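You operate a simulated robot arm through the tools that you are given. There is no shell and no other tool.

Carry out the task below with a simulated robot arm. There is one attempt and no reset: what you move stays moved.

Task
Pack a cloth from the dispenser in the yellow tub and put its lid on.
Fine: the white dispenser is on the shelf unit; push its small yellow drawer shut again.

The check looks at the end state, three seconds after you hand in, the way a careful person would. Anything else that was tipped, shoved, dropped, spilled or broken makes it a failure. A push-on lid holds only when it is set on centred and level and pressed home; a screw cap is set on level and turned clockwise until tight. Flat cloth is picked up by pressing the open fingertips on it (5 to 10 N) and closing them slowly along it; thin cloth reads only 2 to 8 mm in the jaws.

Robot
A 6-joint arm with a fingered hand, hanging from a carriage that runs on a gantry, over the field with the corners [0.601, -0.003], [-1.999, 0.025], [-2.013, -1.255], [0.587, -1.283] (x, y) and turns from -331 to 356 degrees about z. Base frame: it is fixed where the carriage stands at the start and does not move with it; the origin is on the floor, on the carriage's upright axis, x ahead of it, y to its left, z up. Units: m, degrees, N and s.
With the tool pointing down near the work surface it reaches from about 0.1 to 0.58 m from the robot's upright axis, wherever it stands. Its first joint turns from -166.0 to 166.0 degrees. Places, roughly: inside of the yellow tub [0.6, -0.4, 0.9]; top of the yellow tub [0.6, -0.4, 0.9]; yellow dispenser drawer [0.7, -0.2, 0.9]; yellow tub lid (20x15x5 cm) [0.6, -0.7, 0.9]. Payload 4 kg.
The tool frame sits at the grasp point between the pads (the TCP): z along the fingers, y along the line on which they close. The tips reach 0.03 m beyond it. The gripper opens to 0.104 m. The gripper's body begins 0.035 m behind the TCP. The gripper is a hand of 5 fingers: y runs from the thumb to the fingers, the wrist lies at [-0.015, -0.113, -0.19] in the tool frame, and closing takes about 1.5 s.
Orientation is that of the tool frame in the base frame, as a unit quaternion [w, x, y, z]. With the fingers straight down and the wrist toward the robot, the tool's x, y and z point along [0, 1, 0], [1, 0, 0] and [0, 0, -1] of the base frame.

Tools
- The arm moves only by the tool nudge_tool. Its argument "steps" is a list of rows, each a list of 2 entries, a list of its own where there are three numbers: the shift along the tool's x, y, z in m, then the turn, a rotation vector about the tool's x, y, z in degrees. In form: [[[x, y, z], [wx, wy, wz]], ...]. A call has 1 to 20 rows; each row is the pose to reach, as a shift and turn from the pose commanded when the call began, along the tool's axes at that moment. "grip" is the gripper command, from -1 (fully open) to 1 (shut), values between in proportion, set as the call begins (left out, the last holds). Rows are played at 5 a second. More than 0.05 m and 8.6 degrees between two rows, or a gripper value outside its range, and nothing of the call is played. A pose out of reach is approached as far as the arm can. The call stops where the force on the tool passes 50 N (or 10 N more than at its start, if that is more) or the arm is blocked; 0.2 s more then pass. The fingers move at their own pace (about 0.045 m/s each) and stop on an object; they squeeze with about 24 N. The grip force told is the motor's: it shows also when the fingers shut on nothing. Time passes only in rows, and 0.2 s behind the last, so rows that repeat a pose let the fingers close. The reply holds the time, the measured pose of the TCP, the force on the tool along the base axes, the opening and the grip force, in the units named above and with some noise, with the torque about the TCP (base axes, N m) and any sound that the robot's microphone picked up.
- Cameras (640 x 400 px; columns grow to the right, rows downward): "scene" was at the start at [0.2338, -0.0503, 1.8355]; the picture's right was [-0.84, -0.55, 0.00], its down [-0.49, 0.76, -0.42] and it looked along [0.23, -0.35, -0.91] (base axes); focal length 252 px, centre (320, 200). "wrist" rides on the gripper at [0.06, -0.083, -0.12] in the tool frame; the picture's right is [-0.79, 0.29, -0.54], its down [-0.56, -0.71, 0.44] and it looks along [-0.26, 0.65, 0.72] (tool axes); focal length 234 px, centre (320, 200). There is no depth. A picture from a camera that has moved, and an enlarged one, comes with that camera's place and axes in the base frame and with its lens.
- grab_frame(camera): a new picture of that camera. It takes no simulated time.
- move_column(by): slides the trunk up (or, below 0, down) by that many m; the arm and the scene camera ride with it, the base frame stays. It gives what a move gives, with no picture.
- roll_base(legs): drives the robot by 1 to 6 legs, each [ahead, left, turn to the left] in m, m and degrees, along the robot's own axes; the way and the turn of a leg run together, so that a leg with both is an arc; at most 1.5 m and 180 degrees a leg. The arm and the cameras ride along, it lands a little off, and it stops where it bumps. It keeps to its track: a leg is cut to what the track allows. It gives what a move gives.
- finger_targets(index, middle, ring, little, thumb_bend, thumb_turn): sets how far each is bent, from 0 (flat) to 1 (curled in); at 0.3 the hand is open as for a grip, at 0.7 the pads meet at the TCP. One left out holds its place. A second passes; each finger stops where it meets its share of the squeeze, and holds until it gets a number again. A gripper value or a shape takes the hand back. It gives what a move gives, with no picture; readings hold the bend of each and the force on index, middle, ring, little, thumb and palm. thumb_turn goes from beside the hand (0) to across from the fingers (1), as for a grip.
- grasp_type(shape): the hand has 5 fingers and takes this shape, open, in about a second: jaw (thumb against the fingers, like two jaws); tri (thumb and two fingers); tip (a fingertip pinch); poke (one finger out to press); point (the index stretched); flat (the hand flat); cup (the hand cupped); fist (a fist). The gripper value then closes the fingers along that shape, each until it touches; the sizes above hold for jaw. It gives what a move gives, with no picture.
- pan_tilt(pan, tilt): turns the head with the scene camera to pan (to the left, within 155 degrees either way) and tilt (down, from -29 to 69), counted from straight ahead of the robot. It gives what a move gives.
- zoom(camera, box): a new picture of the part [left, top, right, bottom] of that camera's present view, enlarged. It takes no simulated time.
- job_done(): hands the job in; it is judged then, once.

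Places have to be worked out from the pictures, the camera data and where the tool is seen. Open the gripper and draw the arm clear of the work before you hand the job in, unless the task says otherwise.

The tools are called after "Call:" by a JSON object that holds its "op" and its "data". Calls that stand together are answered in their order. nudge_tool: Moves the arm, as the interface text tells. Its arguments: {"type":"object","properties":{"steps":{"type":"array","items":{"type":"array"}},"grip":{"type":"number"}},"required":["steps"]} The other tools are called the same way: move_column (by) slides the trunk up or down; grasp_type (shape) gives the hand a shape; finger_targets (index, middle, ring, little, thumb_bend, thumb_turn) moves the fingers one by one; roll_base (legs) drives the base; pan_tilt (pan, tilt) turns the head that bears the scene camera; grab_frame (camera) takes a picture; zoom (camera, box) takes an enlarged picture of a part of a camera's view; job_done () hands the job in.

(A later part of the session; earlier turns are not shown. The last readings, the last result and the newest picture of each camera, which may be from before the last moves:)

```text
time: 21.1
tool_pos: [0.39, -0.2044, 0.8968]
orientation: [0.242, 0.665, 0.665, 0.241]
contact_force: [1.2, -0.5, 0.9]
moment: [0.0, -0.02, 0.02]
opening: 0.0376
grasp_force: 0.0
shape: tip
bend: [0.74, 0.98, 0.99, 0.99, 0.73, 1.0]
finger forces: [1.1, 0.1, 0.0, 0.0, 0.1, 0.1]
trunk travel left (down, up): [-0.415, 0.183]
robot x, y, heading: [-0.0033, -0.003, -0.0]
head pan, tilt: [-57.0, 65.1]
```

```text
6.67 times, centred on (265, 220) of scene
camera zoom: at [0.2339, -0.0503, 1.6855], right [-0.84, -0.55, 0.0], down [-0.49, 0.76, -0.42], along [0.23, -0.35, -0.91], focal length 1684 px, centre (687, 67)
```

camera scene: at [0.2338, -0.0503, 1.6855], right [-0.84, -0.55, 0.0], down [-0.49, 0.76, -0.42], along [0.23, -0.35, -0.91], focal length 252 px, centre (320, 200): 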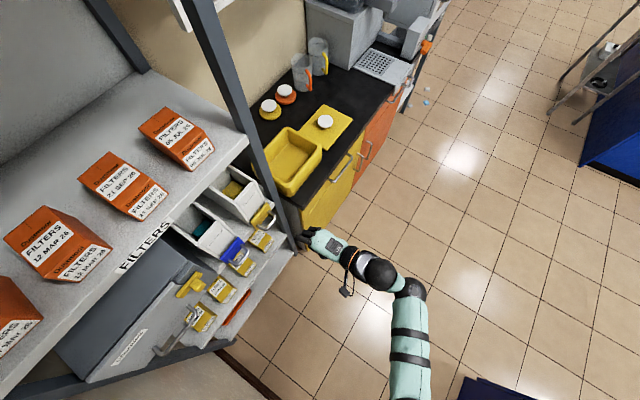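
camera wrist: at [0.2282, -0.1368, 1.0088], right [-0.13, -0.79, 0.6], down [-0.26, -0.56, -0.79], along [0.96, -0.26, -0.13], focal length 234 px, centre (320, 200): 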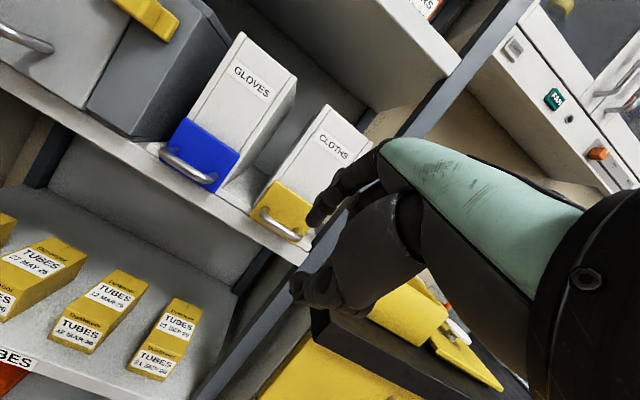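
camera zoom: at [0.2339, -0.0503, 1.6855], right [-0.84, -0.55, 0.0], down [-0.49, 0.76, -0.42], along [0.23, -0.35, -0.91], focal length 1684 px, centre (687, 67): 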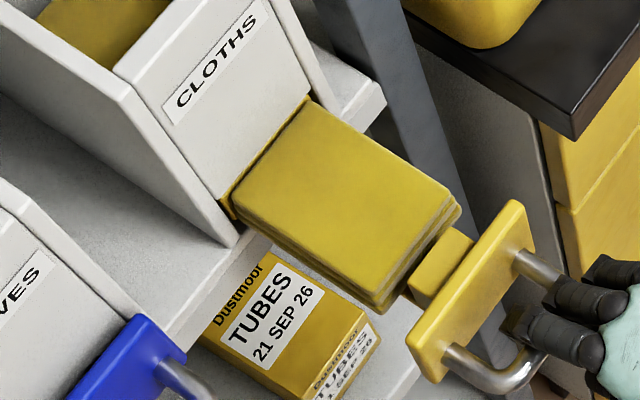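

The whole folded cloth is nearly out; its back edge is at the dispenser front. I pull 2 cm more.

Call:
{"op": "nudge_tool", "data": {"steps": [[[0, -0.0077, -0.0064], [0, 0, 0]], [[0, -0.0153, -0.0129], [0, 0, 0]], [[0, -0.0153, -0.0129], [0, 0, 0]]]}}

Call:
{"op": "zoom", "data": {"camera": "scene", "box": [225, 190, 305, 250]}}

Call:
{"op": "grab_frame", "data": {"camera": "wrist"}}

```text
time: 21.9
tool_pos: [0.3729, -0.2039, 0.8987]
orientation: [0.243, 0.664, 0.664, 0.244]
contact_force: [17.0, -0.8, -3.6]
moment: [-0.01, 0.32, -0.23]
opening: 0.0536
grasp_force: 0.1
shape: tip
bend: [0.72, 0.98, 0.99, 0.99, 0.73, 1.0]
finger forces: [14.2, 0.0, 0.0, 0.0, 0.1, 0.0]
trunk travel left (down, up): [-0.415, 0.183]
robot x, y, heading: [-0.0031, -0.0024, 0.1]
head pan, tilt: [-57.0, 65.1]
```

```text
6.67 times, centred on (265, 220) of scene
camera zoom: at [0.2353, -0.0504, 1.686], right [-0.84, -0.55, 0.0], down [-0.49, 0.76, -0.42], along [0.23, -0.35, -0.91], focal length 1684 px, centre (687, 67)
```

zoom: 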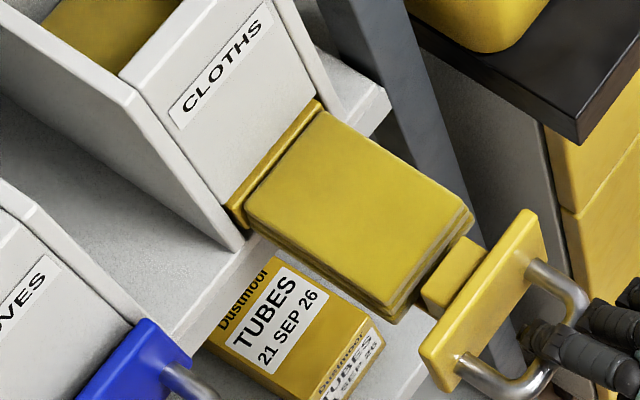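

```text
taken
camera wrist: at [0.233, -0.1444, 0.936], right [-0.13, -0.79, 0.6], down [-0.26, -0.56, -0.79], along [0.96, -0.26, -0.13], focal length 234 px, centre (320, 200)
```

wrist: 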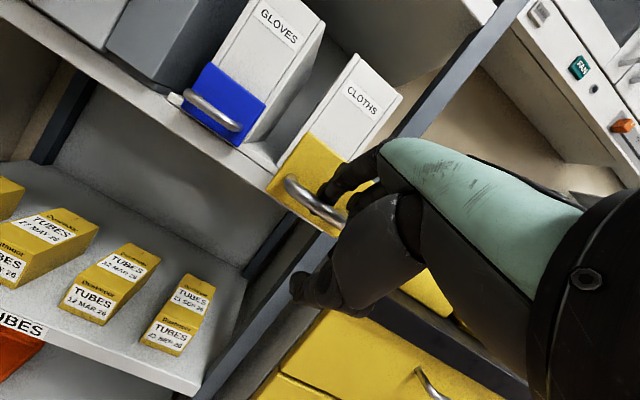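

The drawer is at its end stop. I ease forward 1 cm to unload it, then lift the finger straight out of the handle.

Call:
{"op": "nudge_tool", "data": {"steps": [[[0, 0.0077, 0.0064], [0, 0, 0]], [[0, 0.0084, 0.0072], [0, 0, 0]], [[0, 0.0206, -0.0081], [0, 0, 0]], [[0, 0.0341, -0.0234], [0, 0, 0]], [[0, 0.0534, -0.0464], [0, 0, 0]], [[0, 0.0727, -0.0694], [0, 0, 0]], [[0, 0.092, -0.0924], [0, 0, 0]], [[0, 0.092, -0.0924], [0, 0, 0]]]}}

Call:
{"op": "zoom", "data": {"camera": "scene", "box": [225, 190, 305, 250]}}

Call:
{"op": "grab_frame", "data": {"camera": "wrist"}}

```text
time: 23.8
tool_pos: [0.3811, -0.2035, 1.0275]
orientation: [0.243, 0.664, 0.664, 0.242]
contact_force: [0.1, -0.8, 0.1]
moment: [-0.01, 0.03, 0.02]
opening: 0.0365
grasp_force: 0.1
shape: tip
bend: [0.74, 0.98, 0.99, 0.99, 0.73, 1.0]
finger forces: [0.0, 0.0, 0.0, 0.1, 0.0, 0.0]
trunk travel left (down, up): [-0.415, 0.183]
robot x, y, heading: [0.0018, -0.0033, 0.1]
head pan, tilt: [-57.0, 65.1]
```

```text
6.67 times, centred on (265, 220) of scene
camera zoom: at [0.2338, -0.0503, 1.6855], right [-0.84, -0.55, 0.0], down [-0.49, 0.76, -0.42], along [0.23, -0.35, -0.91], focal length 1684 px, centre (687, 67)
```

zoom: 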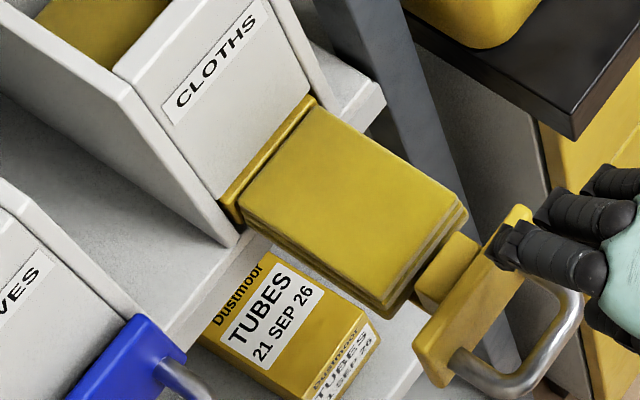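

```text
taken
camera wrist: at [0.2402, -0.1436, 1.0664], right [-0.13, -0.79, 0.6], down [-0.26, -0.56, -0.79], along [0.96, -0.26, -0.13], focal length 234 px, centre (320, 200)
```

wrist: 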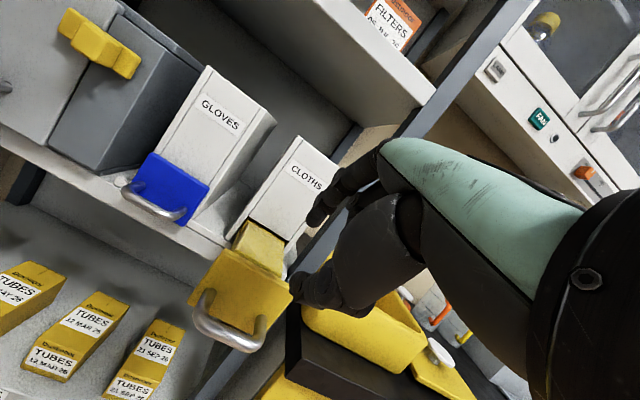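

The cloth lies on the drawn-out drawer, roughly x 0.477–0.565, y -0.172 to -0.228. I return the hand to pointing straight down and pick the two-finger-and-thumb shape.

Call:
{"op": "nudge_tool", "data": {"steps": [[[0, 0.004, -0.005], [8, 0, 0]], [[0, 0.008, -0.01], [16, 0, 0]], [[0, 0.012, -0.015], [24, 0, 0]], [[0, 0.016, -0.02], [32, 0, 0]], [[0, 0.0193, -0.023], [40, 0, 0]], [[0, 0.0193, -0.023], [40, 0, 0]]]}}

Call:
{"op": "grasp_type", "data": {"shape": "tri"}}

Call:
{"op": "nudge_tool", "data": {"steps": [[[0.002, 0.03, 0], [0, 0, 0]], [[0.004, 0.06, 0], [0, 0, 0]], [[0.006, 0.09, 0], [0, 0, 0]], [[0.006, 0.12, 0], [0, 0, 0]], [[0.006, 0.125, 0], [0, 0, 0]], [[0.006, 0.125, 0], [0, 0, 0]]], "grip": 0.0}}

Call:
{"op": "grab_frame", "data": {"camera": "wrist"}}

Call:
{"op": "zoom", "data": {"camera": "scene", "box": [205, 170, 325, 260]}}

```text
time: 25.1
tool_pos: [0.4184, -0.1989, 0.986]
orientation: [0.002, 0.708, 0.706, -0.001]
contact_force: [0.0, -0.2, -0.4]
moment: [0.02, -0.03, -0.01]
opening: 0.0365
grasp_force: 0.1
shape: tip
bend: [0.74, 0.98, 0.99, 0.99, 0.73, 1.0]
finger forces: [0.0, 0.1, 0.0, 0.1, 0.0, 0.0]
out of reach, approached as far as the arm can: row 3, 4, 5, 6
trunk travel left (down, up): [-0.415, 0.183]
robot x, y, heading: [-0.0004, 0.0016, 0.2]
head pan, tilt: [-57.0, 65.1]
```

```text
time: 26.1
tool_pos: [0.4177, -0.1977, 0.9856]
orientation: [0.002, 0.707, 0.707, 0.0]
contact_force: [-0.6, -0.7, -0.2]
moment: [0.02, -0.01, -0.02]
opening: 0.1034
grasp_force: 0.0
shape: tri
bend: [0.3, 0.3, 0.99, 0.99, 0.3, 0.97]
finger forces: [0.1, 0.0, 0.0, 0.0, 0.0, 0.0]
trunk travel left (down, up): [-0.415, 0.183]
robot x, y, heading: [0.0003, -0.0022, -0.1]
head pan, tilt: [-57.0, 65.1]
```

```text
time: 27.1
tool_pos: [0.5175, -0.1944, 0.978]
orientation: [-0.008, 0.708, 0.706, -0.01]
contact_force: [-42.5, 3.4, 12.7]
moment: [-0.14, -1.11, -0.12]
opening: 0.0411
grasp_force: 0.0
shape: tri
bend: [0.74, 0.74, 0.99, 0.99, 0.69, 1.0]
finger forces: [6.4, 36.3, 0.0, 0.0, 0.1, 0.1]
trunk travel left (down, up): [-0.415, 0.183]
robot x, y, heading: [-0.0033, -0.0016, -0.0]
head pan, tilt: [-57.0, 65.1]
stopped in row 5: the force on the tool passed its limit at 66 N (the readings are from after the stop); the commanded pose is now the measured one
```

```text
taken
camera wrist: at [0.4368, -0.1346, 1.0996], right [0.3, -0.79, 0.54], down [-0.72, -0.56, -0.42], along [0.63, -0.26, -0.73], focal length 234 px, centre (320, 200)
```

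wrist: 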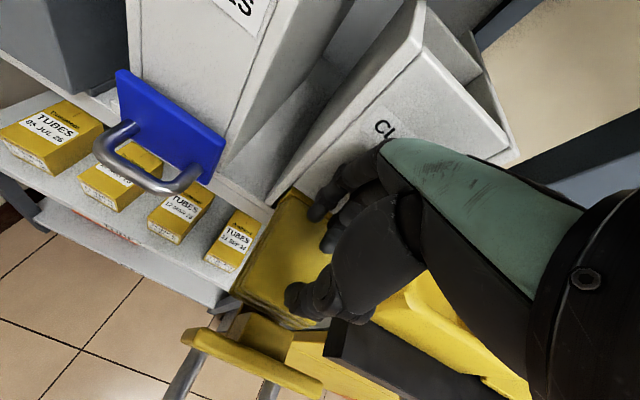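

```text
4.44 times, centred on (265, 215) of scene
camera zoom: at [0.2295, -0.0504, 1.6845], right [-0.84, -0.54, 0.0], down [-0.5, 0.76, -0.42], along [0.22, -0.35, -0.91], focal length 1122 px, centre (564, 133)
```

zoom: 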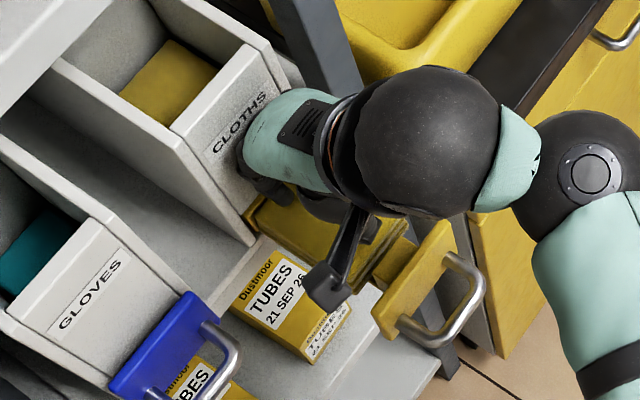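

The earlier pose was cut short by reach, so I came in too far and knuckles touched the dispenser front. I back off at once and check whether it moved.

Call:
{"op": "nudge_tool", "data": {"steps": [[[0, -0.015, -0.002], [0, 0, 0]], [[0, -0.03, -0.004], [0, 0, 0]], [[0, -0.03, -0.004], [0, 0, 0]]]}}

Call:
{"op": "zoom", "data": {"camera": "scene", "box": [225, 190, 305, 250]}}

Call:
{"op": "grab_frame", "data": {"camera": "wrist"}}

```text
time: 27.9
tool_pos: [0.4972, -0.194, 0.9889]
orientation: [-0.002, 0.707, 0.707, -0.005]
contact_force: [0.4, -0.6, -0.4]
moment: [-0.03, -0.01, -0.03]
opening: 0.0519
grasp_force: 0.0
shape: tri
bend: [0.74, 0.45, 0.99, 0.99, 0.69, 1.0]
finger forces: [0.0, 0.0, 0.1, 0.1, 0.0, 0.0]
trunk travel left (down, up): [-0.415, 0.183]
robot x, y, heading: [-0.0004, -0.001, 0.2]
head pan, tilt: [-57.0, 65.1]
```

```text
6.67 times, centred on (265, 220) of scene
camera zoom: at [0.2333, -0.0504, 1.6855], right [-0.84, -0.54, 0.0], down [-0.49, 0.76, -0.42], along [0.23, -0.35, -0.91], focal length 1684 px, centre (687, 67)
```

zoom: 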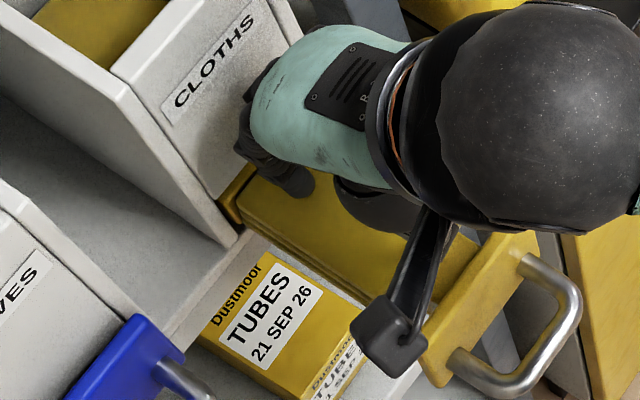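

```text
taken
camera wrist: at [0.4156, -0.1335, 1.1087], right [0.29, -0.79, 0.54], down [-0.71, -0.56, -0.43], along [0.64, -0.26, -0.72], focal length 234 px, centre (320, 200)
```

wrist: 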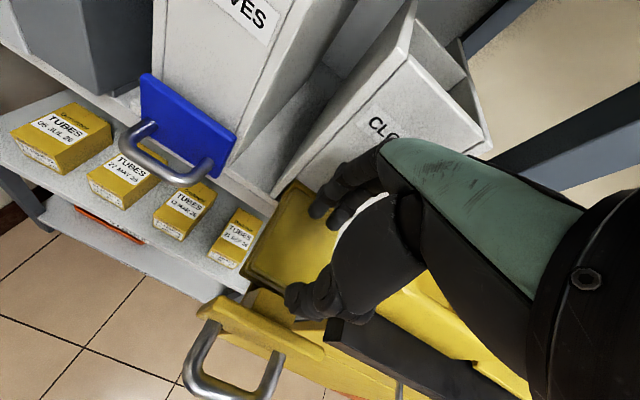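

The dispenser looks unmoved. I zoom on the fingers above the cloth before pressing down.

Call:
{"op": "zoom", "data": {"camera": "wrist", "box": [220, 150, 420, 350]}}

```text
2.00 times, centred on (320, 250) of wrist
camera zoom: at [0.4156, -0.1335, 1.1087], right [0.29, -0.79, 0.54], down [-0.71, -0.56, -0.43], along [0.64, -0.26, -0.72], focal length 468 px, centre (320, 100)
```

zoom: 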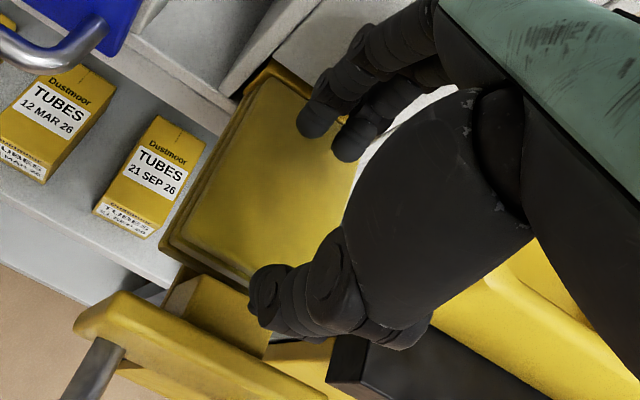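

The thumb is presently just off the cloth's front edge. I narrow the opening slightly, shift 1 cm forward, and look again.

Call:
{"op": "nudge_tool", "data": {"steps": [[[-0.002, 0, 0], [0, 0, 0]], [[-0.004, 0, 0], [0, 0, 0]], [[-0.004, 0.005, 0], [0, 0, 0]], [[-0.004, 0.01, 0], [0, 0, 0]], [[-0.004, 0.01, 0], [0, 0, 0]]], "grip": 0.35}}

Call:
{"op": "zoom", "data": {"camera": "wrist", "box": [220, 150, 420, 350]}}

Call:
{"op": "zoom", "data": {"camera": "scene", "box": [225, 190, 305, 250]}}

```text
time: 29.1
tool_pos: [0.5072, -0.1974, 0.9868]
orientation: [-0.003, 0.707, 0.707, -0.004]
contact_force: [0.3, -0.3, -0.1]
moment: [0.03, 0.01, -0.03]
opening: 0.0341
grasp_force: 0.0
shape: tri
bend: [0.74, 0.52, 0.99, 0.99, 0.73, 1.0]
finger forces: [0.0, 0.1, 0.1, 0.0, 0.0, 0.1]
trunk travel left (down, up): [-0.415, 0.183]
robot x, y, heading: [-0.0032, 0.0012, -0.1]
head pan, tilt: [-57.0, 65.1]
```

```text
2.00 times, centred on (320, 250) of wrist
camera zoom: at [0.4249, -0.1379, 1.1076], right [0.29, -0.79, 0.54], down [-0.71, -0.56, -0.43], along [0.64, -0.26, -0.72], focal length 468 px, centre (320, 100)
```

zoom: 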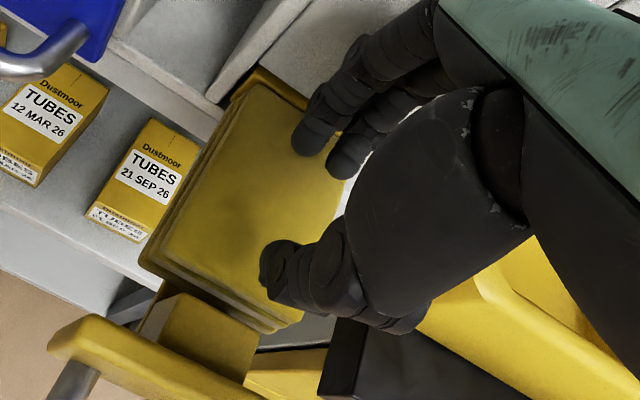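

```text
6.67 times, centred on (265, 220) of scene
camera zoom: at [0.2331, -0.0505, 1.6855], right [-0.84, -0.54, 0.0], down [-0.49, 0.76, -0.42], along [0.23, -0.35, -0.91], focal length 1684 px, centre (687, 67)
```

zoom: 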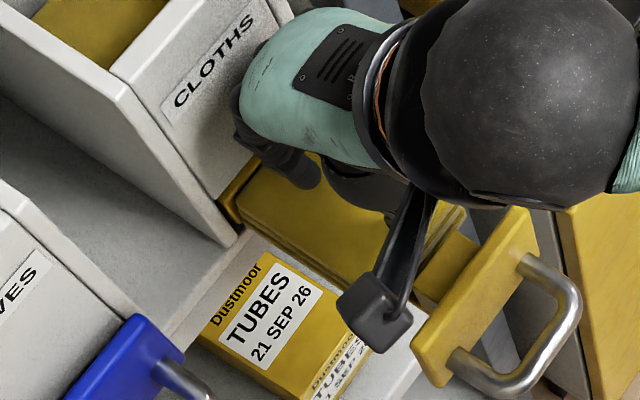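

The thumb is right at the cloth's front edge and the knuckles limit going forward. I yaw the hand 30° so thumb and two fingers all land well on the cloth.

Call:
{"op": "nudge_tool", "data": {"steps": [[[0, -0.01, -0.015], [0, 0, 0]], [[0.002, -0.01, -0.02], [0, 0, 7.5]], [[0.004, -0.01, -0.02], [0, 0, 15]], [[0.006, -0.01, -0.02], [0, 0, 22.5]], [[0.0074, -0.01, -0.02], [0, 0, 30]], [[0.0074, 0.0, -0.015], [0, 0, 30]], [[0.0074, 0.0, -0.015], [0, 0, 30]]]}}

Call:
{"op": "zoom", "data": {"camera": "wrist", "box": [220, 150, 420, 350]}}

Call:
{"op": "zoom", "data": {"camera": "scene", "box": [225, 190, 305, 250]}}

```text
time: 30.7
tool_pos: [0.5069, -0.1899, 1.002]
orientation: [-0.002, 0.866, 0.5, -0.005]
contact_force: [0.5, 0.9, 0.1]
moment: [-0.02, 0.01, -0.01]
opening: 0.0341
grasp_force: 0.1
shape: tri
bend: [0.74, 0.52, 0.99, 0.99, 0.73, 1.0]
finger forces: [0.0, 0.0, 0.0, 0.0, 0.0, 0.0]
out of reach, approached as far as the arm can: row 5
trunk travel left (down, up): [-0.415, 0.183]
robot x, y, heading: [0.0033, 0.0029, -0.1]
head pan, tilt: [-57.0, 65.1]
```

```text
2.00 times, centred on (320, 250) of wrist
camera zoom: at [0.4668, -0.0964, 1.1225], right [-0.14, -0.83, 0.55], down [-0.9, -0.13, -0.43], along [0.42, -0.55, -0.72], focal length 468 px, centre (320, 100)
```

zoom: 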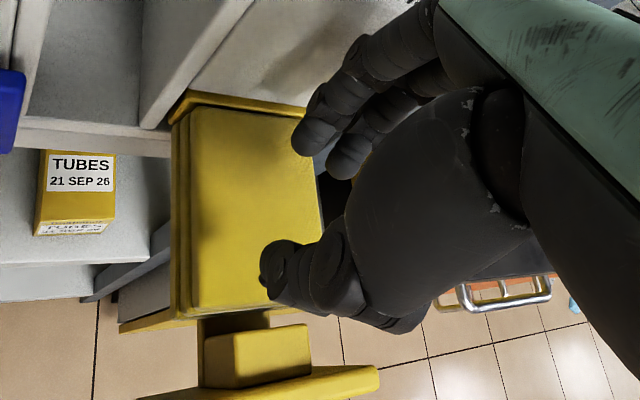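

```text
6.67 times, centred on (265, 220) of scene
camera zoom: at [0.2331, -0.0504, 1.6855], right [-0.84, -0.54, 0.0], down [-0.49, 0.76, -0.42], along [0.23, -0.35, -0.91], focal length 1684 px, centre (687, 67)
```

zoom: 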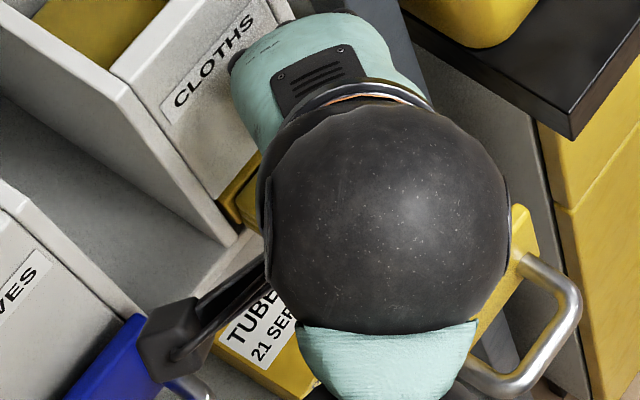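

Thumb and both fingers are now over the cloth (x 0.474–0.572, y -0.169 to -0.237). I trim the position and descend 3 cm.

Call:
{"op": "nudge_tool", "data": {"steps": [[[-0.0023, 0.006, 0.0], [0, 0, 0]], [[-0.0023, 0.006, 0.01], [0, 0, 0]], [[-0.0023, 0.006, 0.02], [0, 0, 0]], [[-0.0023, 0.006, 0.03], [0, 0, 0]], [[-0.0023, 0.006, 0.03], [0, 0, 0]]]}}

Call:
{"op": "zoom", "data": {"camera": "wrist", "box": [220, 150, 420, 350]}}

```text
time: 31.9
tool_pos: [0.51, -0.1958, 0.972]
orientation: [-0.002, 0.867, 0.499, -0.006]
contact_force: [-0.6, 0.0, 0.1]
moment: [-0.03, -0.01, 0.01]
opening: 0.0342
grasp_force: 0.1
shape: tri
bend: [0.74, 0.52, 0.99, 0.99, 0.73, 1.0]
finger forces: [0.0, 0.1, 0.1, 0.0, 0.1, 0.0]
trunk travel left (down, up): [-0.415, 0.183]
robot x, y, heading: [-0.0007, -0.0021, 0.2]
head pan, tilt: [-57.0, 65.1]
```

```text
2.00 times, centred on (320, 250) of wrist
camera zoom: at [0.4703, -0.1021, 1.0925], right [-0.14, -0.83, 0.55], down [-0.9, -0.13, -0.43], along [0.42, -0.55, -0.72], focal length 468 px, centre (320, 100)
```

zoom: 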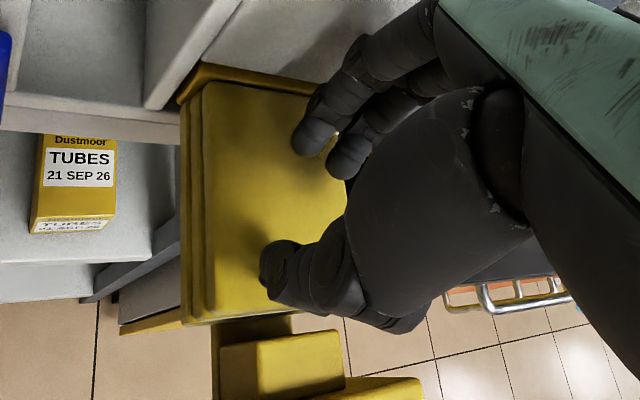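

Cloth top is probably close (z 0.92–0.945). I go down in 4 mm steps, reading the force.

Call:
{"op": "nudge_tool", "data": {"steps": [[[0, 0, 0.004], [0, 0, 0]], [[0, 0, 0.008], [0, 0, 0]], [[0, 0, 0.008], [0, 0, 0]]]}}

```text
time: 32.7
tool_pos: [0.5139, -0.1964, 0.9687]
orientation: [0.001, 0.866, 0.5, -0.004]
contact_force: [-1.5, 3.0, 22.7]
moment: [0.36, 0.27, 0.0]
opening: 0.035
grasp_force: 0.0
shape: tri
bend: [0.74, 0.53, 0.99, 0.99, 0.74, 1.0]
finger forces: [5.4, 0.9, 0.1, 0.1, 16.4, 0.0]
trunk travel left (down, up): [-0.415, 0.183]
robot x, y, heading: [-0.0031, 0.003, -0.2]
head pan, tilt: [-57.0, 65.1]
```

Contact with 23 N, mostly on the thumb. I ease up 3 mm to come into the 5–10 N band.

Call:
{"op": "nudge_tool", "data": {"steps": [[[0, 0, -0.003], [0, 0, 0]], [[0, 0, -0.003], [0, 0, 0]]]}}

```text
time: 33.3
tool_pos: [0.5123, -0.1959, 0.9673]
orientation: [-0.001, 0.867, 0.499, -0.006]
contact_force: [-0.3, 1.6, 17.3]
moment: [0.1, -0.05, 0.02]
opening: 0.0355
grasp_force: 0.0
shape: tri
bend: [0.74, 0.52, 0.99, 0.99, 0.74, 1.0]
finger forces: [8.8, 1.9, 0.0, 0.0, 7.4, 0.0]
trunk travel left (down, up): [-0.415, 0.183]
robot x, y, heading: [-0.0021, -0.0013, -0.3]
head pan, tilt: [-57.0, 65.1]
```

17 N, now well shared between index and thumb. Up another 2 mm.

Call:
{"op": "nudge_tool", "data": {"steps": [[[0, 0, -0.002], [0, 0, 0]], [[0, 0, -0.002], [0, 0, 0]]]}}

```text
time: 33.9
tool_pos: [0.5103, -0.1968, 0.9679]
orientation: [-0.002, 0.866, 0.5, -0.007]
contact_force: [1.4, 0.9, 7.2]
moment: [0.01, -0.22, 0.04]
opening: 0.0345
grasp_force: 0.1
shape: tri
bend: [0.74, 0.52, 0.99, 0.99, 0.74, 1.0]
finger forces: [5.7, 0.8, 0.1, 0.0, 0.1, 0.0]
trunk travel left (down, up): [-0.415, 0.183]
robot x, y, heading: [0.0002, 0.0031, -0.2]
head pan, tilt: [-57.0, 65.1]
```

7 N but the thumb is unloaded; I go down 0.8 mm and begin closing slowly.

Call:
{"op": "nudge_tool", "data": {"steps": [[[0, 0, 0.0008], [0, 0, 0]], [[0, 0, 0.0008], [0, 0, 0]]], "grip": 0.45}}

Call:
{"op": "nudge_tool", "data": {"steps": [[[0, 0, 0.0], [0, 0, 0]], [[0, 0, 0.0], [0, 0, 0]]], "grip": 0.55}}

```text
time: 34.5
tool_pos: [0.5097, -0.196, 0.9677]
orientation: [-0.002, 0.866, 0.5, -0.005]
contact_force: [0.7, 0.7, 4.0]
moment: [0.02, -0.11, 0.03]
opening: 0.0199
grasp_force: 1.0
shape: tri
bend: [0.74, 0.7, 0.99, 0.99, 0.74, 1.0]
finger forces: [4.0, 0.1, 0.1, 0.0, 0.3, 0.0]
trunk travel left (down, up): [-0.415, 0.183]
robot x, y, heading: [-0.0012, -0.0031, -0.2]
head pan, tilt: [-57.0, 65.1]
```

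```text
time: 35.1
tool_pos: [0.5096, -0.1971, 0.9686]
orientation: [-0.001, 0.866, 0.499, -0.005]
contact_force: [1.8, -0.4, 3.7]
moment: [-0.02, -0.13, -0.05]
opening: 0.0241
grasp_force: 0.1
shape: tri
bend: [0.73, 0.57, 0.99, 0.99, 0.74, 1.0]
finger forces: [3.5, 0.0, 0.1, 0.1, 0.1, 0.0]
trunk travel left (down, up): [-0.415, 0.183]
robot x, y, heading: [0.0024, -0.0027, -0.2]
head pan, tilt: [-57.0, 65.1]
```

Force fell to 4 N with the thumb light. I press 1.5 mm more and look.

Call:
{"op": "nudge_tool", "data": {"steps": [[[0, 0, 0.0015], [0, 0, 0]], [[0, 0, 0.0015], [0, 0, 0]]]}}

Call:
{"op": "zoom", "data": {"camera": "wrist", "box": [220, 150, 420, 350]}}

```text
time: 35.7
tool_pos: [0.5119, -0.1968, 0.968]
orientation: [0.0, 0.866, 0.499, -0.004]
contact_force: [0.0, -1.5, 12.1]
moment: [0.03, -0.1, -0.04]
opening: 0.024
grasp_force: 0.1
shape: tri
bend: [0.74, 0.57, 0.99, 0.99, 0.74, 1.0]
finger forces: [7.3, 0.1, 0.1, 0.0, 4.9, 0.0]
trunk travel left (down, up): [-0.415, 0.183]
robot x, y, heading: [-0.0014, 0.0023, 0.0]
head pan, tilt: [-57.0, 65.1]
```

```text
2.00 times, centred on (320, 250) of wrist
camera zoom: at [0.4712, -0.1026, 1.088], right [-0.14, -0.83, 0.55], down [-0.89, -0.13, -0.43], along [0.42, -0.55, -0.72], focal length 468 px, centre (320, 100)
```

zoom: 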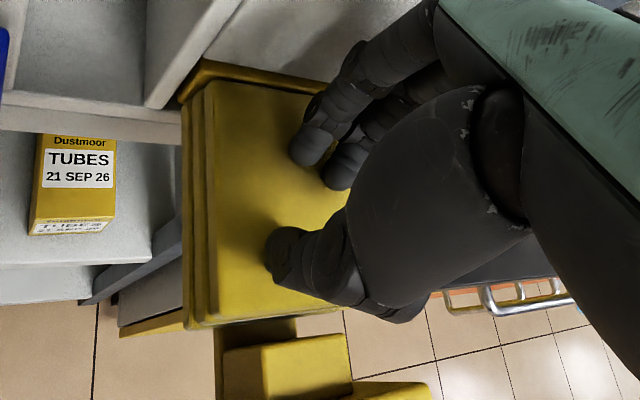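

12 N with index 7 and thumb 5. I continue closing slowly.

Call:
{"op": "nudge_tool", "data": {"steps": [[[0, 0, 0.0], [0, 0, 0]], [[0, 0, 0.0], [0, 0, 0]]], "grip": 0.65}}

Call:
{"op": "nudge_tool", "data": {"steps": [[[0, 0, 0.0005], [0, 0, 0]], [[0, 0, 0.0005], [0, 0, 0]]], "grip": 0.75}}

Call:
{"op": "nudge_tool", "data": {"steps": [[[0, 0, 0.0005], [0, 0, 0]], [[0, 0, 0.0005], [0, 0, 0]]], "grip": 0.87}}

Call:
{"op": "nudge_tool", "data": {"steps": [[[0, 0, 0.0], [0, 0, 0]], [[0, 0, 0.0], [0, 0, 0]], [[0, 0, 0.0], [0, 0, 0]]], "grip": 1.0}}

Call:
{"op": "zoom", "data": {"camera": "wrist", "box": [220, 150, 420, 350]}}

```text
time: 36.3
tool_pos: [0.5118, -0.1961, 0.9676]
orientation: [-0.002, 0.867, 0.499, -0.006]
contact_force: [2.3, -1.2, 6.4]
moment: [-0.01, -0.08, -0.05]
opening: 0.0122
grasp_force: 12.0
shape: tri
bend: [0.74, 0.7, 1.0, 1.0, 0.8, 1.0]
finger forces: [5.7, 0.0, 0.1, 0.0, 0.1, 0.0]
trunk travel left (down, up): [-0.415, 0.183]
robot x, y, heading: [-0.0041, -0.0006, 0.0]
head pan, tilt: [-57.0, 65.1]
```

```text
time: 36.9
tool_pos: [0.5126, -0.1964, 0.9659]
orientation: [-0.001, 0.866, 0.499, -0.005]
contact_force: [0.9, 0.3, 11.9]
moment: [0.09, -0.05, -0.02]
opening: 0.0133
grasp_force: 0.1
shape: tri
bend: [0.73, 0.64, 0.99, 0.99, 0.76, 1.0]
finger forces: [5.1, 1.5, 0.0, 0.1, 5.5, 0.1]
trunk travel left (down, up): [-0.415, 0.183]
robot x, y, heading: [0.0011, 0.0015, -0.1]
head pan, tilt: [-57.0, 65.1]
```

```text
time: 37.5
tool_pos: [0.5128, -0.1969, 0.9661]
orientation: [0.0, 0.866, 0.5, -0.004]
contact_force: [1.6, 0.3, 14.2]
moment: [0.08, -0.22, -0.04]
opening: 0.0063
grasp_force: 24.2
shape: tri
bend: [0.72, 0.72, 1.0, 1.0, 0.77, 1.0]
finger forces: [24.9, 0.0, 0.0, 0.0, 0.0, 0.0]
trunk travel left (down, up): [-0.415, 0.183]
robot x, y, heading: [0.0001, 0.0041, -0.1]
head pan, tilt: [-57.0, 65.1]
```

```text
time: 38.3
tool_pos: [0.5129, -0.1967, 0.9668]
orientation: [-0.002, 0.867, 0.499, -0.004]
contact_force: [2.8, -0.1, 14.9]
moment: [0.06, -0.18, -0.02]
opening: 0.0063
grasp_force: 24.3
shape: tri
bend: [0.72, 0.72, 1.0, 1.0, 0.77, 1.0]
finger forces: [27.2, 0.1, 0.1, 0.0, 0.0, 0.0]
trunk travel left (down, up): [-0.415, 0.183]
robot x, y, heading: [-0.0026, 0.0, 0.3]
head pan, tilt: [-57.0, 65.1]
```

```text
2.00 times, centred on (320, 250) of wrist
camera zoom: at [0.4719, -0.1029, 1.0868], right [-0.14, -0.83, 0.55], down [-0.89, -0.13, -0.43], along [0.42, -0.55, -0.72], focal length 468 px, centre (320, 100)
```

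zoom: 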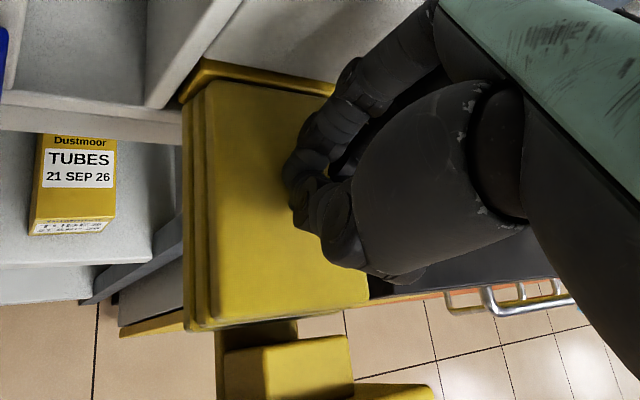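

The jaws read 6.3 mm at full squeeze, in the cloth range. I lift 2.5 cm slowly and look.

Call:
{"op": "nudge_tool", "data": {"steps": [[[0, 0, -0.005], [0, 0, 0]], [[0, 0, -0.012], [0, 0, 0]], [[0, 0, -0.02], [0, 0, 0]], [[0, 0, -0.028], [0, 0, 0]], [[0, 0, -0.028], [0, 0, 0]]]}}

Call:
{"op": "zoom", "data": {"camera": "wrist", "box": [220, 150, 420, 350]}}

Call:
{"op": "zoom", "data": {"camera": "scene", "box": [215, 170, 315, 250]}}

```text
time: 39.5
tool_pos: [0.5104, -0.1949, 0.9921]
orientation: [-0.002, 0.866, 0.5, -0.005]
contact_force: [-0.1, 0.1, -0.8]
moment: [0.01, 0.0, -0.02]
opening: 0.0058
grasp_force: 24.2
shape: tri
bend: [0.72, 0.72, 1.0, 1.0, 0.77, 1.0]
finger forces: [0.0, 0.0, 0.0, 0.0, 0.0, 0.0]
trunk travel left (down, up): [-0.415, 0.183]
robot x, y, heading: [-0.0004, -0.0009, 0.2]
head pan, tilt: [-57.0, 65.1]
```

```text
2.00 times, centred on (320, 250) of wrist
camera zoom: at [0.4707, -0.1022, 1.113], right [-0.14, -0.83, 0.55], down [-0.9, -0.13, -0.43], along [0.42, -0.55, -0.72], focal length 468 px, centre (320, 100)
```

zoom: 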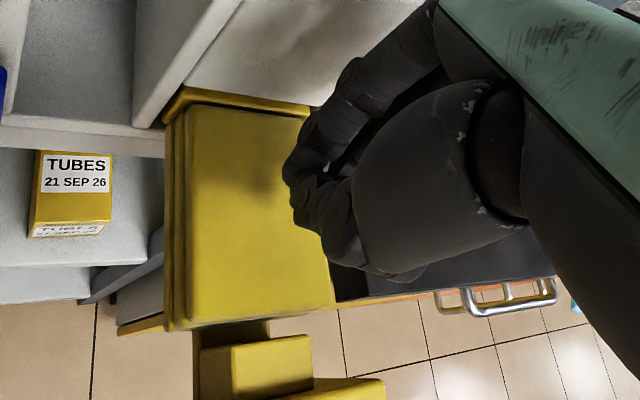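

```text
5.00 times, centred on (265, 210) of scene
camera zoom: at [0.2331, -0.0505, 1.6855], right [-0.84, -0.54, 0.0], down [-0.49, 0.76, -0.42], along [0.23, -0.35, -0.91], focal length 1263 px, centre (595, 150)
```

zoom: 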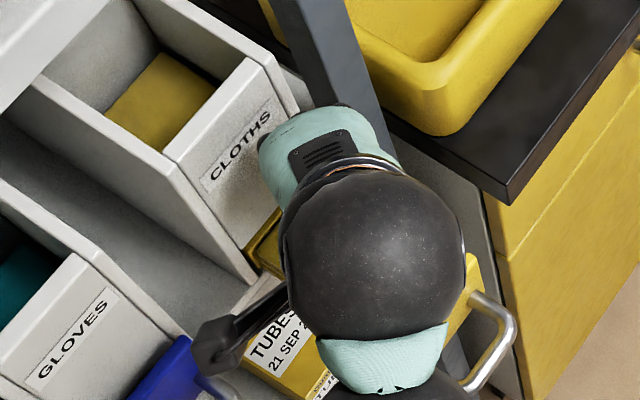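

The fingers closed on nothing: the thumb lost contact during closing. I reopen a bit wider, tilt 1° to load the thumb evenly, and try again with finer steps at 6–10 N.

Call:
{"op": "nudge_tool", "data": {"steps": [[[0, 0, 0.0], [-1, 0, 0]], [[0, 0, 0.0], [-1, 0, 0]], [[0, 0, 0.0], [-1, 0, 0]], [[0, 0, 0.008], [-1, 0, 0]], [[0, 0, 0.016], [-1, 0, 0]], [[0, 0, 0.02], [-1, 0, 0]], [[0, 0, 0.023], [-1, 0, 0]], [[0, 0, 0.023], [-1, 0, 0]]], "grip": 0.15}}

```text
time: 41.3
tool_pos: [0.5114, -0.1959, 0.9692]
orientation: [0.006, 0.867, 0.498, -0.001]
contact_force: [0.0, -0.9, 0.6]
moment: [0.01, -0.02, -0.05]
opening: 0.0436
grasp_force: 0.1
shape: tri
bend: [0.74, 0.48, 0.99, 0.99, 0.72, 1.0]
finger forces: [0.1, 0.0, 0.0, 0.1, 0.0, 0.0]
trunk travel left (down, up): [-0.415, 0.183]
robot x, y, heading: [-0.0038, 0.0058, -0.1]
head pan, tilt: [-57.0, 65.1]
```

Just above contact. Descend 2 mm more.

Call:
{"op": "nudge_tool", "data": {"steps": [[[0, 0, 0.001], [0, 0, 0]], [[0, 0, 0.002], [0, 0, 0]], [[0, 0, 0.002], [0, 0, 0]]]}}

```text
time: 42.1
tool_pos: [0.5116, -0.1962, 0.9677]
orientation: [0.006, 0.866, 0.5, -0.002]
contact_force: [-0.4, 1.0, 1.2]
moment: [0.04, 0.04, -0.04]
opening: 0.0438
grasp_force: 0.1
shape: tri
bend: [0.74, 0.48, 0.99, 0.99, 0.72, 1.0]
finger forces: [0.0, 0.0, 0.1, 0.1, 1.0, 0.1]
trunk travel left (down, up): [-0.415, 0.183]
robot x, y, heading: [-0.0023, -0.0028, -0.0]
head pan, tilt: [-57.0, 65.1]
```

The thumb just touches (1 N). Another 1.8 mm down.

Call:
{"op": "nudge_tool", "data": {"steps": [[[0, 0, 0.001], [0, 0, 0]], [[0, 0, 0.0018], [0, 0, 0]], [[0, 0, 0.0018], [0, 0, 0]]]}}

```text
time: 42.9
tool_pos: [0.5116, -0.1967, 0.9678]
orientation: [0.007, 0.866, 0.499, -0.001]
contact_force: [-0.1, 0.5, 11.7]
moment: [0.24, 0.36, 0.01]
opening: 0.0452
grasp_force: 0.0
shape: tri
bend: [0.74, 0.48, 0.99, 0.99, 0.72, 1.0]
finger forces: [0.0, 0.0, 0.0, 0.0, 12.3, 0.0]
trunk travel left (down, up): [-0.415, 0.183]
robot x, y, heading: [-0.0015, 0.0018, -0.2]
head pan, tilt: [-57.0, 65.1]
```

Now all on the thumb; I take back 0.7° of the tilt.

Call:
{"op": "nudge_tool", "data": {"steps": [[[0, 0, 0.0], [0.7, 0, 0]], [[0, 0, 0.0], [0.7, 0, 0]]]}}

```text
time: 43.5
tool_pos: [0.5121, -0.1969, 0.9678]
orientation: [0.001, 0.867, 0.499, -0.003]
contact_force: [-0.6, -0.3, 10.9]
moment: [-0.02, -0.12, -0.04]
opening: 0.0451
grasp_force: 0.1
shape: tri
bend: [0.74, 0.48, 0.99, 0.99, 0.72, 1.0]
finger forces: [6.1, 1.5, 0.0, 0.1, 3.6, 0.1]
trunk travel left (down, up): [-0.415, 0.183]
robot x, y, heading: [-0.0006, 0.0002, -0.0]
head pan, tilt: [-57.0, 65.1]
```

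Balanced: index 6, middle 1.5, thumb 3.6 N. I begin slow closing in small increments.

Call:
{"op": "nudge_tool", "data": {"steps": [[[0, 0, 0.0], [-0.1, 0, 0]]], "grip": 0.22}}

Call:
{"op": "nudge_tool", "data": {"steps": [[[0, 0, 0.0], [0, 0, 0]]], "grip": 0.29}}

```text
time: 43.9
tool_pos: [0.5118, -0.1951, 0.9666]
orientation: [0.001, 0.867, 0.499, -0.005]
contact_force: [-0.8, -1.3, 7.9]
moment: [0.03, -0.04, -0.02]
opening: 0.0072
grasp_force: 24.0
shape: tri
bend: [0.72, 0.72, 1.0, 1.0, 0.78, 1.0]
finger forces: [0.0, 0.1, 0.1, 0.1, 0.0, 0.0]
trunk travel left (down, up): [-0.415, 0.183]
robot x, y, heading: [0.0008, 0.0033, -0.1]
head pan, tilt: [-57.0, 65.1]
```

```text
time: 44.3
tool_pos: [0.5116, -0.1962, 0.9674]
orientation: [0.002, 0.866, 0.501, -0.003]
contact_force: [1.1, -0.8, 7.1]
moment: [0.04, -0.02, 0.01]
opening: 0.0352
grasp_force: 0.1
shape: tri
bend: [0.74, 0.52, 0.99, 0.99, 0.75, 1.0]
finger forces: [2.2, 0.6, 0.1, 0.0, 3.5, 0.0]
trunk travel left (down, up): [-0.415, 0.183]
robot x, y, heading: [-0.0037, -0.0, -0.5]
head pan, tilt: [-57.0, 65.1]
```

Small grip steps make the fingers overshoot shut and reopen. I'll press slightly more and instead close in one continuous command.

Call:
{"op": "nudge_tool", "data": {"steps": [[[0, 0, 0.0008], [0, 0, 0]], [[0, 0, 0.0008], [0, 0, 0]], [[0, 0, 0.0008], [0, 0, 0]]]}}

```text
time: 45.1
tool_pos: [0.5129, -0.197, 0.9675]
orientation: [0.002, 0.866, 0.501, -0.002]
contact_force: [0.7, 0.9, 17.5]
moment: [0.2, 0.15, -0.04]
opening: 0.0363
grasp_force: 0.0
shape: tri
bend: [0.74, 0.51, 0.99, 0.99, 0.75, 1.0]
finger forces: [3.7, 0.9, 0.0, 0.0, 11.7, 0.1]
trunk travel left (down, up): [-0.415, 0.183]
robot x, y, heading: [-0.0039, -0.0023, -0.4]
head pan, tilt: [-57.0, 65.1]
```

Too firm and thumb-heavy; ease up 1.2 mm with a 0.2° tilt back.

Call:
{"op": "nudge_tool", "data": {"steps": [[[0, 0, -0.0012], [0.2, 0, 0]], [[0, 0, -0.0012], [0.2, 0, 0]]]}}

```text
time: 45.7
tool_pos: [0.511, -0.1972, 0.9666]
orientation: [0.0, 0.866, 0.5, -0.005]
contact_force: [1.2, 0.0, 10.2]
moment: [-0.01, -0.11, 0.0]
opening: 0.0363
grasp_force: 0.0
shape: tri
bend: [0.74, 0.51, 0.99, 0.99, 0.74, 1.0]
finger forces: [5.5, 1.4, 0.0, 0.0, 3.4, 0.0]
trunk travel left (down, up): [-0.415, 0.183]
robot x, y, heading: [-0.0051, -0.002, -0.2]
head pan, tilt: [-57.0, 65.1]
```

10 N, index 5.5, middle 1.4, thumb 3.4. Now one continuous close.

Call:
{"op": "nudge_tool", "data": {"steps": [[[0, 0, 0.0], [0, 0, 0]], [[0, 0, 0.0], [0, 0, 0]], [[0, 0, 0.0], [0, 0, 0]], [[0, 0, 0.0], [0, 0, 0]], [[0, 0, 0.0], [0, 0, 0]], [[0, 0, 0.0], [0, 0, 0]], [[0, 0, 0.0], [0, 0, 0]], [[0, 0, 0.0], [0, 0, 0]]], "grip": 1.0}}

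Call:
{"op": "zoom", "data": {"camera": "wrist", "box": [220, 150, 420, 350]}}

```text
time: 47.5
tool_pos: [0.511, -0.1965, 0.9663]
orientation: [0.0, 0.866, 0.5, -0.004]
contact_force: [0.2, 0.8, 3.3]
moment: [0.02, -0.01, -0.02]
opening: 0.0068
grasp_force: 23.8
shape: tri
bend: [0.72, 0.73, 1.0, 1.0, 0.77, 1.0]
finger forces: [0.0, 0.1, 0.0, 0.0, 0.0, 0.0]
trunk travel left (down, up): [-0.415, 0.183]
robot x, y, heading: [0.0006, -0.0016, -0.2]
head pan, tilt: [-57.0, 65.1]
```

```text
2.00 times, centred on (320, 250) of wrist
camera zoom: at [0.4703, -0.1022, 1.0872], right [-0.14, -0.82, 0.55], down [-0.89, -0.13, -0.43], along [0.42, -0.55, -0.72], focal length 468 px, centre (320, 100)
```

zoom: 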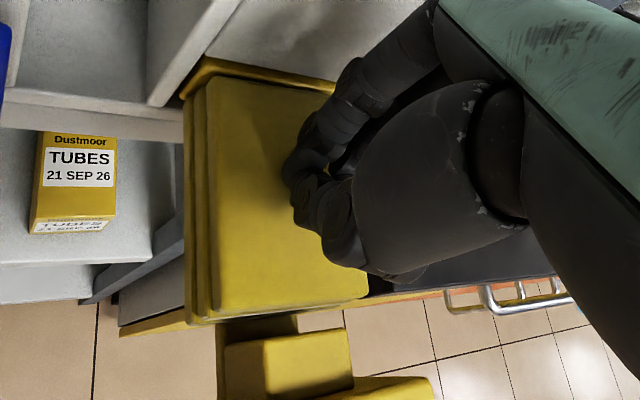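

Reading 6.8 mm now versus 5.8 mm when empty. I lift 2 cm to check.

Call:
{"op": "nudge_tool", "data": {"steps": [[[0, 0, -0.004], [0, 0, 0]], [[0, 0, -0.009], [0, 0, 0]], [[0, 0, -0.014], [0, 0, 0]], [[0, 0, -0.02], [0, 0, 0]], [[0, 0, -0.02], [0, 0, 0]]]}}

Call:
{"op": "zoom", "data": {"camera": "wrist", "box": [220, 150, 420, 350]}}

```text
time: 48.7
tool_pos: [0.5098, -0.1953, 0.9883]
orientation: [0.0, 0.866, 0.5, -0.005]
contact_force: [-0.1, -0.4, -0.4]
moment: [0.01, 0.01, 0.02]
opening: 0.0059
grasp_force: 23.7
shape: tri
bend: [0.72, 0.73, 1.0, 1.0, 0.77, 1.0]
finger forces: [0.0, 0.0, 0.0, 0.0, 0.1, 0.1]
trunk travel left (down, up): [-0.415, 0.183]
robot x, y, heading: [-0.0033, -0.0026, -0.0]
head pan, tilt: [-57.0, 65.1]
```

```text
2.00 times, centred on (320, 250) of wrist
camera zoom: at [0.47, -0.1012, 1.1071], right [-0.14, -0.82, 0.55], down [-0.89, -0.13, -0.43], along [0.42, -0.55, -0.72], focal length 468 px, centre (320, 100)
```

zoom: 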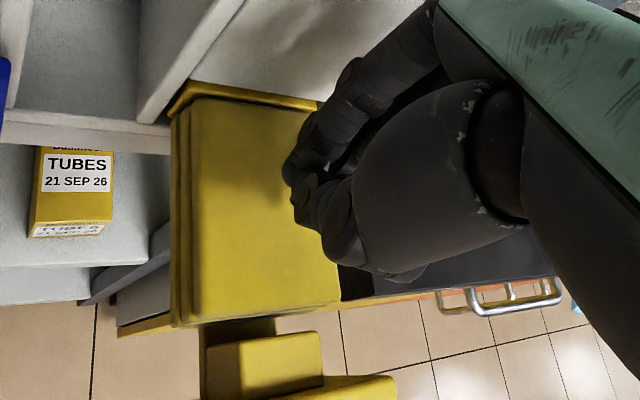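

Still empty: tips slide and lose pressure while closing. I'll try the individual finger targets, which move slower; first set a half-open pose in the air to see how they behave.

Call:
{"op": "finger_targets", "data": {"index": 0.5, "middle": 0.5, "ring": 1.0, "little": 1.0, "thumb_bend": 0.5, "thumb_turn": 1.0}}

Call:
{"op": "zoom", "data": {"camera": "wrist", "box": [220, 150, 420, 350]}}

```text
time: 49.7
tool_pos: [0.5117, -0.1947, 0.9886]
orientation: [0.0, 0.866, 0.5, -0.004]
contact_force: [0.6, -0.9, 0.7]
moment: [0.0, 0.0, -0.02]
opening: 0.0515
grasp_force: 0.1
shape: fingers
bend: [0.5, 0.5, 1.0, 1.0, 0.5, 1.0]
finger forces: [0.0, 0.1, 0.1, 0.0, 0.1, 0.0]
trunk travel left (down, up): [-0.415, 0.183]
robot x, y, heading: [0.0021, 0.0039, -0.1]
head pan, tilt: [-57.0, 65.1]
```

```text
2.00 times, centred on (320, 250) of wrist
camera zoom: at [0.47, -0.1012, 1.107], right [-0.14, -0.82, 0.55], down [-0.89, -0.13, -0.43], along [0.42, -0.55, -0.72], focal length 468 px, centre (320, 100)
```

zoom: 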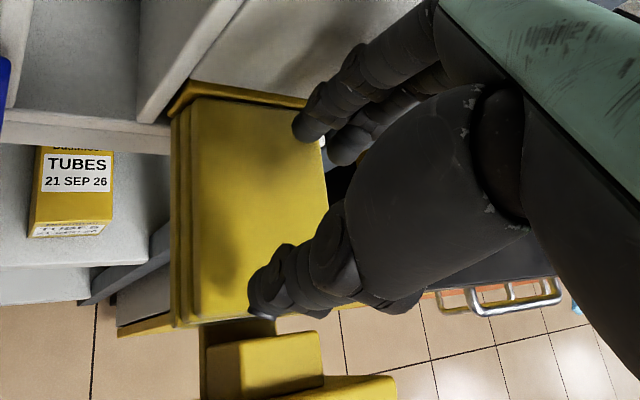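

This gives clean control. I set 0.57 for all three (about 33 mm open) and descend to near contact.

Call:
{"op": "finger_targets", "data": {"index": 0.57, "middle": 0.57, "thumb_bend": 0.57}}

Call:
{"op": "nudge_tool", "data": {"steps": [[[0, 0, 0.008], [0, 0, 0]], [[0, 0, 0.014], [0, 0, 0]], [[0, 0, 0.018], [0, 0, 0]], [[0, 0, 0.018], [0, 0, 0]]]}}

```text
time: 50.7
tool_pos: [0.511, -0.1962, 0.9881]
orientation: [0.0, 0.867, 0.499, -0.006]
contact_force: [0.6, 0.6, -0.6]
moment: [0.0, -0.01, 0.01]
opening: 0.037
grasp_force: 0.1
shape: fingers
bend: [0.56, 0.56, 1.0, 1.0, 0.56, 1.0]
finger forces: [0.0, 0.0, 0.0, 0.0, 0.1, 0.0]
trunk travel left (down, up): [-0.415, 0.183]
robot x, y, heading: [-0.0032, -0.0023, -0.1]
head pan, tilt: [-57.0, 65.1]
```

```text
time: 51.7
tool_pos: [0.5109, -0.1964, 0.9703]
orientation: [0.001, 0.867, 0.499, -0.003]
contact_force: [-0.1, -0.7, 8.7]
moment: [-0.17, -0.19, 0.0]
opening: 0.0369
grasp_force: 3.9
shape: fingers
bend: [0.56, 0.56, 1.0, 1.0, 0.56, 1.0]
finger forces: [2.2, 5.9, 0.0, 0.1, 0.0, 0.0]
trunk travel left (down, up): [-0.415, 0.183]
robot x, y, heading: [-0.0011, -0.0009, -0.1]
head pan, tilt: [-57.0, 65.1]
```

Middle carries most, thumb none. Tilt -1° about x (thumb down) and -0.4° about y.

Call:
{"op": "nudge_tool", "data": {"steps": [[[0, 0, 0.0], [-1.0, -0.4, 0]], [[0, 0, 0.0], [-1.0, -0.4, 0]]]}}

```text
time: 52.3
tool_pos: [0.5117, -0.196, 0.9705]
orientation: [0.01, 0.866, 0.5, -0.003]
contact_force: [1.3, 1.0, 11.3]
moment: [0.08, 0.02, 0.05]
opening: 0.0369
grasp_force: 6.0
shape: fingers
bend: [0.56, 0.56, 1.0, 1.0, 0.56, 1.0]
finger forces: [1.7, 4.0, 0.0, 0.0, 5.8, 0.0]
trunk travel left (down, up): [-0.415, 0.183]
robot x, y, heading: [0.0006, 0.0022, -0.3]
head pan, tilt: [-57.0, 65.1]
```

Nicely balanced (fingers 5.7, thumb 5.8 N). Now slow closing by small targets.

Call:
{"op": "finger_targets", "data": {"index": 0.6, "middle": 0.6, "thumb_bend": 0.6}}

```text
time: 53.3
tool_pos: [0.5128, -0.1965, 0.9708]
orientation: [0.01, 0.866, 0.5, -0.003]
contact_force: [1.9, -0.1, 12.6]
moment: [-0.04, -0.09, 0.0]
opening: 0.0284
grasp_force: 6.4
shape: fingers
bend: [0.6, 0.58, 1.0, 1.0, 0.59, 1.0]
finger forces: [0.2, 7.4, 0.0, 0.1, 4.2, 0.0]
trunk travel left (down, up): [-0.415, 0.183]
robot x, y, heading: [-0.0027, 0.0014, -0.2]
head pan, tilt: [-57.0, 65.1]
```

Holding 12.6 N; continue closing.

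Call:
{"op": "finger_targets", "data": {"index": 0.64, "middle": 0.64, "thumb_bend": 0.64}}

Call:
{"op": "zoom", "data": {"camera": "wrist", "box": [220, 150, 420, 350]}}

```text
time: 54.3
tool_pos: [0.511, -0.1955, 0.9703]
orientation: [0.008, 0.866, 0.5, -0.003]
contact_force: [-0.2, 0.7, 11.3]
moment: [0.17, 0.16, -0.01]
opening: 0.0182
grasp_force: 5.2
shape: fingers
bend: [0.64, 0.64, 1.0, 1.0, 0.64, 1.0]
finger forces: [1.5, 0.2, 0.1, 0.0, 9.3, 0.1]
trunk travel left (down, up): [-0.415, 0.183]
robot x, y, heading: [0.0009, -0.0007, -0.4]
head pan, tilt: [-57.0, 65.1]
```

```text
2.00 times, centred on (320, 250) of wrist
camera zoom: at [0.4689, -0.1007, 1.0877], right [-0.15, -0.82, 0.56], down [-0.89, -0.14, -0.44], along [0.43, -0.56, -0.71], focal length 468 px, centre (320, 100)
```

zoom: 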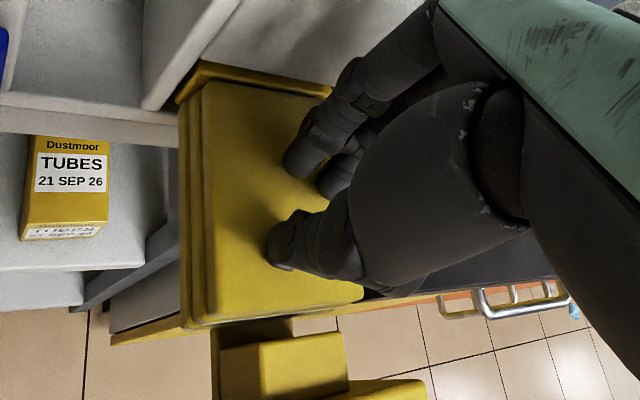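

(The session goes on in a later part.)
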